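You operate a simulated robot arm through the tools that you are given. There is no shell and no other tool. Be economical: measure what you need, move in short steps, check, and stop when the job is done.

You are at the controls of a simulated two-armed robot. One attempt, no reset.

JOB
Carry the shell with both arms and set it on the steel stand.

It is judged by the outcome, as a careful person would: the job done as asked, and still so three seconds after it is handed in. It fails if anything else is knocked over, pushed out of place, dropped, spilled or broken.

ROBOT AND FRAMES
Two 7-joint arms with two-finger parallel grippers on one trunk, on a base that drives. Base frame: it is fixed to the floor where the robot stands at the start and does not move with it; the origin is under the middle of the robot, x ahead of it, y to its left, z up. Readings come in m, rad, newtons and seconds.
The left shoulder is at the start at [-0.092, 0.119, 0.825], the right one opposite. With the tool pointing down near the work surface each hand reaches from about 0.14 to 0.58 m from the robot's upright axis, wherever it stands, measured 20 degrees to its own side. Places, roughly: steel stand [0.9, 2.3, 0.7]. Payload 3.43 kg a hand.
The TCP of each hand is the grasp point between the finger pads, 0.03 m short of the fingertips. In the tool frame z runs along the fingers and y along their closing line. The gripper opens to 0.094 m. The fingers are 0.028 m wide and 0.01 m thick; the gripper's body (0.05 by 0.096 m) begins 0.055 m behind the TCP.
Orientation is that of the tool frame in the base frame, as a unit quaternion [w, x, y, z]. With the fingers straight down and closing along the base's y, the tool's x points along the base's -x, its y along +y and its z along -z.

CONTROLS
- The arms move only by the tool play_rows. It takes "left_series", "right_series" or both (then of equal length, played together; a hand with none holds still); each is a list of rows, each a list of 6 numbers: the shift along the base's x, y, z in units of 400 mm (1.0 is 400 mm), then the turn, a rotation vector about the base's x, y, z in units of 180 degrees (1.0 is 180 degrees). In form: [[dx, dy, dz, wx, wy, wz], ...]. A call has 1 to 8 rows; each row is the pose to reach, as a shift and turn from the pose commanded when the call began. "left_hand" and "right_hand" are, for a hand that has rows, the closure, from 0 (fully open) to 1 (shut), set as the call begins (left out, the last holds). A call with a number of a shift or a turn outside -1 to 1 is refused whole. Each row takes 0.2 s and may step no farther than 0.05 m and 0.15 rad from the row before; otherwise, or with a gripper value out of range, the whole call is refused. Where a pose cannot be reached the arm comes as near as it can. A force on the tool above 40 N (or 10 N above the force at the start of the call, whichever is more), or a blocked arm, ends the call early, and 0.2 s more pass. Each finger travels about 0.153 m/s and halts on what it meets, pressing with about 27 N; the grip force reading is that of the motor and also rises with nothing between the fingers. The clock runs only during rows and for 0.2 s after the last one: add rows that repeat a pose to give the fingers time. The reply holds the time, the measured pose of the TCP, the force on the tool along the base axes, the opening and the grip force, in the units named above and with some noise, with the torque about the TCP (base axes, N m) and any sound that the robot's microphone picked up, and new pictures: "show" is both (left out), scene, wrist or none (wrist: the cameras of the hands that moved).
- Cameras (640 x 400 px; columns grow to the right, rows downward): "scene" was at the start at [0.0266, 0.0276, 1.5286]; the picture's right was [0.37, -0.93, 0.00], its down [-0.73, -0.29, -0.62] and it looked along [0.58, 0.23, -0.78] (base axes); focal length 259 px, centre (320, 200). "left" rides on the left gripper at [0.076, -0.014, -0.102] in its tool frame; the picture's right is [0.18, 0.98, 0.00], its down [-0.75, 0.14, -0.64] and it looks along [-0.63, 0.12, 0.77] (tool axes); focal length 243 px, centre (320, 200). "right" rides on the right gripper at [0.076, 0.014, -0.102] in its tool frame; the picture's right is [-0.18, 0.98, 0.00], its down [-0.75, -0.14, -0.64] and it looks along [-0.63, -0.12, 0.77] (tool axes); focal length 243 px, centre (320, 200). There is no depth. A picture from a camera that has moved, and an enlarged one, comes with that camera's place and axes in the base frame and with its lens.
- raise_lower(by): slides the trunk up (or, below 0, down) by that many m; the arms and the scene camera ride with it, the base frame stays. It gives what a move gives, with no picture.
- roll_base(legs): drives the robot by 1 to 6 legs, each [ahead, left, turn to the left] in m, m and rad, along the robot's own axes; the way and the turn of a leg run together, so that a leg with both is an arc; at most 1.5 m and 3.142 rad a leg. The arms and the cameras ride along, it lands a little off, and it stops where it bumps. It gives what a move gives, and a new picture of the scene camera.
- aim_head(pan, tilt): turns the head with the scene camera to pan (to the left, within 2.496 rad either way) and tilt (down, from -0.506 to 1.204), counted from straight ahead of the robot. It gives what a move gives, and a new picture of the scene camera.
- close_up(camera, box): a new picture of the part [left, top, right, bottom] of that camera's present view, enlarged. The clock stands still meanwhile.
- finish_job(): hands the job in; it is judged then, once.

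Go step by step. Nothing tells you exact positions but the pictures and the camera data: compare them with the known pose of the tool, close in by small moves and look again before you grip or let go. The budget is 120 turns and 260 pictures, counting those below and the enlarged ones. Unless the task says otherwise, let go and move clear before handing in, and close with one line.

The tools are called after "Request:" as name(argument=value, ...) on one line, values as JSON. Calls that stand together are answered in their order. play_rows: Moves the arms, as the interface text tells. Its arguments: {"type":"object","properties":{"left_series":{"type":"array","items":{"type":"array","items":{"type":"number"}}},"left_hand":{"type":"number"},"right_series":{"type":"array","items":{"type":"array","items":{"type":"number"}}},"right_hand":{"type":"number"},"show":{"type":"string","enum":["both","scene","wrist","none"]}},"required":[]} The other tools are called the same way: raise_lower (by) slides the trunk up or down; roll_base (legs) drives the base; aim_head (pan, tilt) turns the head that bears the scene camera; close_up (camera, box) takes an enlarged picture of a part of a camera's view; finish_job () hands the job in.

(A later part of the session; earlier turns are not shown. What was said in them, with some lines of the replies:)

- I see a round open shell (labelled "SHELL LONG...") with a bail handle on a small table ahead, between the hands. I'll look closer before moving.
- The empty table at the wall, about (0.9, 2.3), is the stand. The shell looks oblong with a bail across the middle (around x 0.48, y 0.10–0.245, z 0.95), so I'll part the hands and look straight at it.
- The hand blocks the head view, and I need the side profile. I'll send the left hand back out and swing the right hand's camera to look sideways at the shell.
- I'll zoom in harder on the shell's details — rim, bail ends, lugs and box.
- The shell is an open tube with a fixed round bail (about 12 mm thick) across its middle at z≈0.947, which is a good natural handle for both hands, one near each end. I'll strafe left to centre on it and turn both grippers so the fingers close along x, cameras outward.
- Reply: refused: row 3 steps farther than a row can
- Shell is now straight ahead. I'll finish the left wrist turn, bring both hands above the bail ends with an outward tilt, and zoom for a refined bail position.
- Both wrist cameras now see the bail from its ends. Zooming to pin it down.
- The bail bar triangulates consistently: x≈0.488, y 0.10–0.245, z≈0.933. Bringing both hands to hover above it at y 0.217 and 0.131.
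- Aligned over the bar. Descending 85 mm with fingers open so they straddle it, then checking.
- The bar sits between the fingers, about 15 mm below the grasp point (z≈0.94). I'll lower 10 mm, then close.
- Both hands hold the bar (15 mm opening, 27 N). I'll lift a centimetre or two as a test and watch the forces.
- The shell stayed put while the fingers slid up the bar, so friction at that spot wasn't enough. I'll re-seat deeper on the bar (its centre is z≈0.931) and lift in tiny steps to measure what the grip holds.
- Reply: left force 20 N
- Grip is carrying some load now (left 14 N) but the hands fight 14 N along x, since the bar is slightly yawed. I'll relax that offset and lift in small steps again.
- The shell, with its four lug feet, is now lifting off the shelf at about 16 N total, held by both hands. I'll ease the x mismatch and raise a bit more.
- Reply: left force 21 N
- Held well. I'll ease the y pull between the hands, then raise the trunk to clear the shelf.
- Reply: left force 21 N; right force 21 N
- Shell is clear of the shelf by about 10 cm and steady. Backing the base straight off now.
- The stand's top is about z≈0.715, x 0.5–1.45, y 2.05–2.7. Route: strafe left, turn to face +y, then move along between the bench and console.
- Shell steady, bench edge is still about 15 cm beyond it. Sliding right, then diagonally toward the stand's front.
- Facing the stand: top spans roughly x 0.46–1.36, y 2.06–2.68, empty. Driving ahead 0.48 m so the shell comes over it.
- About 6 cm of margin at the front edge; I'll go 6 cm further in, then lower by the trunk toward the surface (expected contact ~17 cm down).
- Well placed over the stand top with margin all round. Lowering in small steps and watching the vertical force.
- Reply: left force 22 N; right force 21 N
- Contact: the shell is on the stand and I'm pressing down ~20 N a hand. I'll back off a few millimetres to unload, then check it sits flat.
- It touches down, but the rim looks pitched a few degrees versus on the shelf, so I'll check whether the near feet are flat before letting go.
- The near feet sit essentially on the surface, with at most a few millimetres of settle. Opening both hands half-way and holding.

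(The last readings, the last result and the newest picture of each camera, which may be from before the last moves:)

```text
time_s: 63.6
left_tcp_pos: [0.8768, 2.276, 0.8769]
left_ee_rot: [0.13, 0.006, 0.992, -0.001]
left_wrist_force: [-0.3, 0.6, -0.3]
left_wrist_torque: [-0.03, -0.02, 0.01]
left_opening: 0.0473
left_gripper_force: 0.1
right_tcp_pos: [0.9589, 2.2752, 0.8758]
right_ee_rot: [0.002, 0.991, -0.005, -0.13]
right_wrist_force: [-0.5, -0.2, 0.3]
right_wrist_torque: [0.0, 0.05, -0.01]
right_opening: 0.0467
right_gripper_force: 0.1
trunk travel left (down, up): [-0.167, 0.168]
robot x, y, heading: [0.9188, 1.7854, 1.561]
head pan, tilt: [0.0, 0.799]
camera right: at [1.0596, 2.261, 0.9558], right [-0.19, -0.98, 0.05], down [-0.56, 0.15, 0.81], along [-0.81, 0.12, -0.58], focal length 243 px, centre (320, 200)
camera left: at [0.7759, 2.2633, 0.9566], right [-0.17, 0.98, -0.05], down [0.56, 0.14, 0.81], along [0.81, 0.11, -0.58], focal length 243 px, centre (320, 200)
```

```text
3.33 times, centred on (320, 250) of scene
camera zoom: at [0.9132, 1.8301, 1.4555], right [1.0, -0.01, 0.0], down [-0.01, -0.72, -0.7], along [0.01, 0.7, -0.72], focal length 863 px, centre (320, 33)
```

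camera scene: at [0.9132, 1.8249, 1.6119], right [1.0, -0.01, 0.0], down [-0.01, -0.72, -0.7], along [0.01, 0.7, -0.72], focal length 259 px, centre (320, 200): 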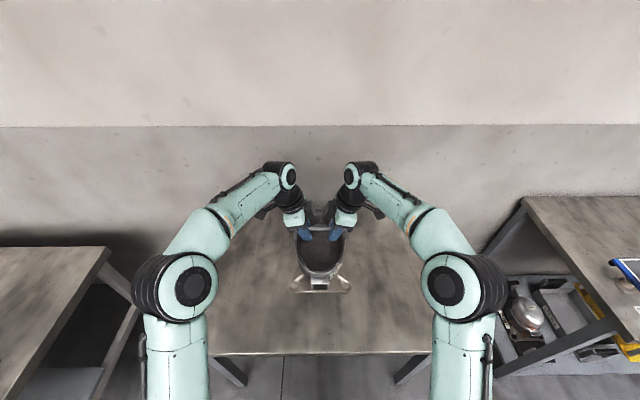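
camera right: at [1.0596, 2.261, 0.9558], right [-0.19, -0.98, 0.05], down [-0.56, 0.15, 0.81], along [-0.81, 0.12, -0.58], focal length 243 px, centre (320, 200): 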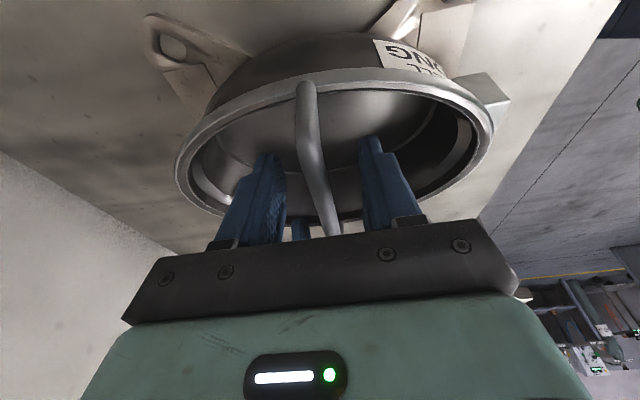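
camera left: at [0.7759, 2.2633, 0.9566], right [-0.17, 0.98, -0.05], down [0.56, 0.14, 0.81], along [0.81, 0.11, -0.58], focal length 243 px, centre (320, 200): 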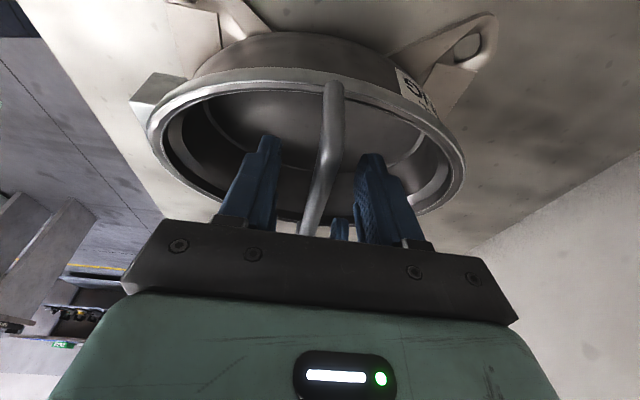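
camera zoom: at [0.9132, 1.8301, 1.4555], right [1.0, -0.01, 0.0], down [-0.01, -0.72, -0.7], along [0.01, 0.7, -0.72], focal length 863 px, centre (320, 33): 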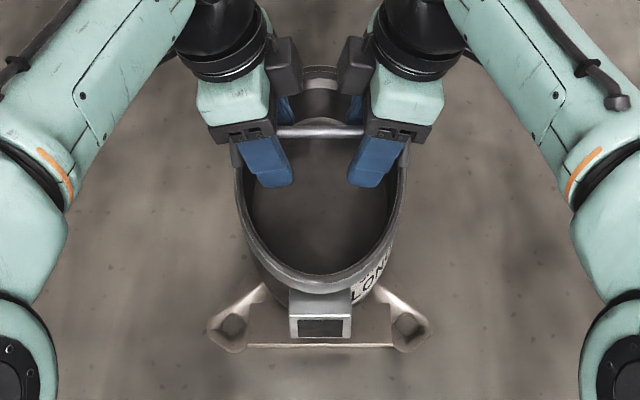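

Released cleanly, with no movement of the shell and forces at zero. Raising straight up off the bail and backing away.

Request:
raise_lower(by=0.15)

Request:
roll_base(legs=[[-0.35, 0, 0]])

Request:
close_up(camera="scene", box=[200, 80, 440, 240])

```text
time_s: 65.4
left_tcp_pos: [0.8762, 2.2757, 1.0272]
left_ee_rot: [0.131, 0.004, 0.991, -0.001]
left_wrist_force: [0.8, 0.3, -0.3]
left_wrist_torque: [0.02, 0.02, 0.04]
left_opening: 0.0471
left_gripper_force: 0.1
right_tcp_pos: [0.9588, 2.2744, 1.0273]
right_ee_rot: [0.001, 0.991, -0.005, -0.13]
right_wrist_force: [-0.2, -0.1, 0.5]
right_wrist_torque: [-0.01, 0.01, 0.0]
right_opening: 0.0472
right_gripper_force: 0.0
trunk travel left (down, up): [-0.317, 0.018]
robot x, y, heading: [0.9135, 1.7904, 1.559]
head pan, tilt: [0.0, 0.799]
```

```text
time_s: 67.6
left_tcp_pos: [0.8723, 1.9324, 1.0287]
left_ee_rot: [0.13, 0.005, 0.992, 0.0]
left_wrist_force: [-0.1, 0.5, 0.6]
left_wrist_torque: [-0.02, -0.02, -0.01]
left_opening: 0.047
left_gripper_force: 0.1
right_tcp_pos: [0.9554, 1.9308, 1.0275]
right_ee_rot: [0.001, 0.992, -0.005, -0.129]
right_wrist_force: [0.0, 0.3, 0.2]
right_wrist_torque: [0.01, 0.02, 0.0]
right_opening: 0.0471
right_gripper_force: 0.1
trunk travel left (down, up): [-0.317, 0.018]
robot x, y, heading: [0.9073, 1.4457, 1.56]
head pan, tilt: [0.0, 0.799]
camera scene: at [0.9093, 1.4807, 1.6094], right [1.0, -0.01, 0.0], down [-0.01, -0.72, -0.7], along [0.01, 0.7, -0.72], focal length 259 px, centre (320, 200)
```

scene: 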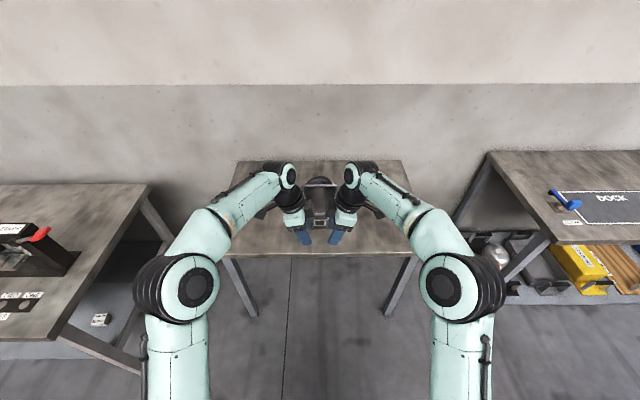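

```text
2.50 times, centred on (320, 160) of scene
camera zoom: at [0.9093, 1.4807, 1.6094], right [1.0, -0.01, 0.0], down [-0.01, -0.72, -0.7], along [0.01, 0.7, -0.72], focal length 647 px, centre (320, 300)
```

zoom: 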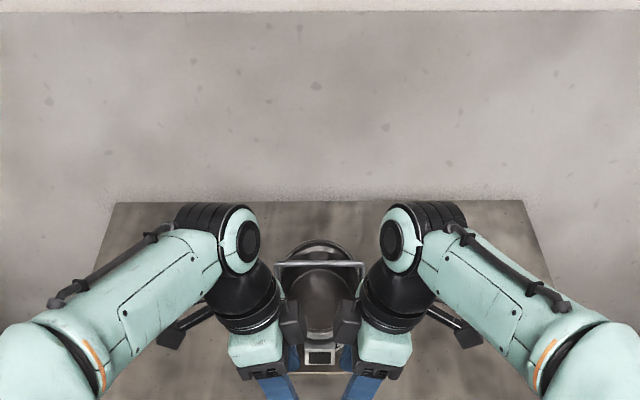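

The shell stands upright on the steel stand, both hands are clear, and nothing else was disturbed. Handing in.

Request:
finish_job()

```text
The job is handed in.
```

The job is handed in: I carried the shell with both hands on its bail and set it upright on the steel stand. The hands are open and clear, and I saw nothing knocked over or moved on the way.
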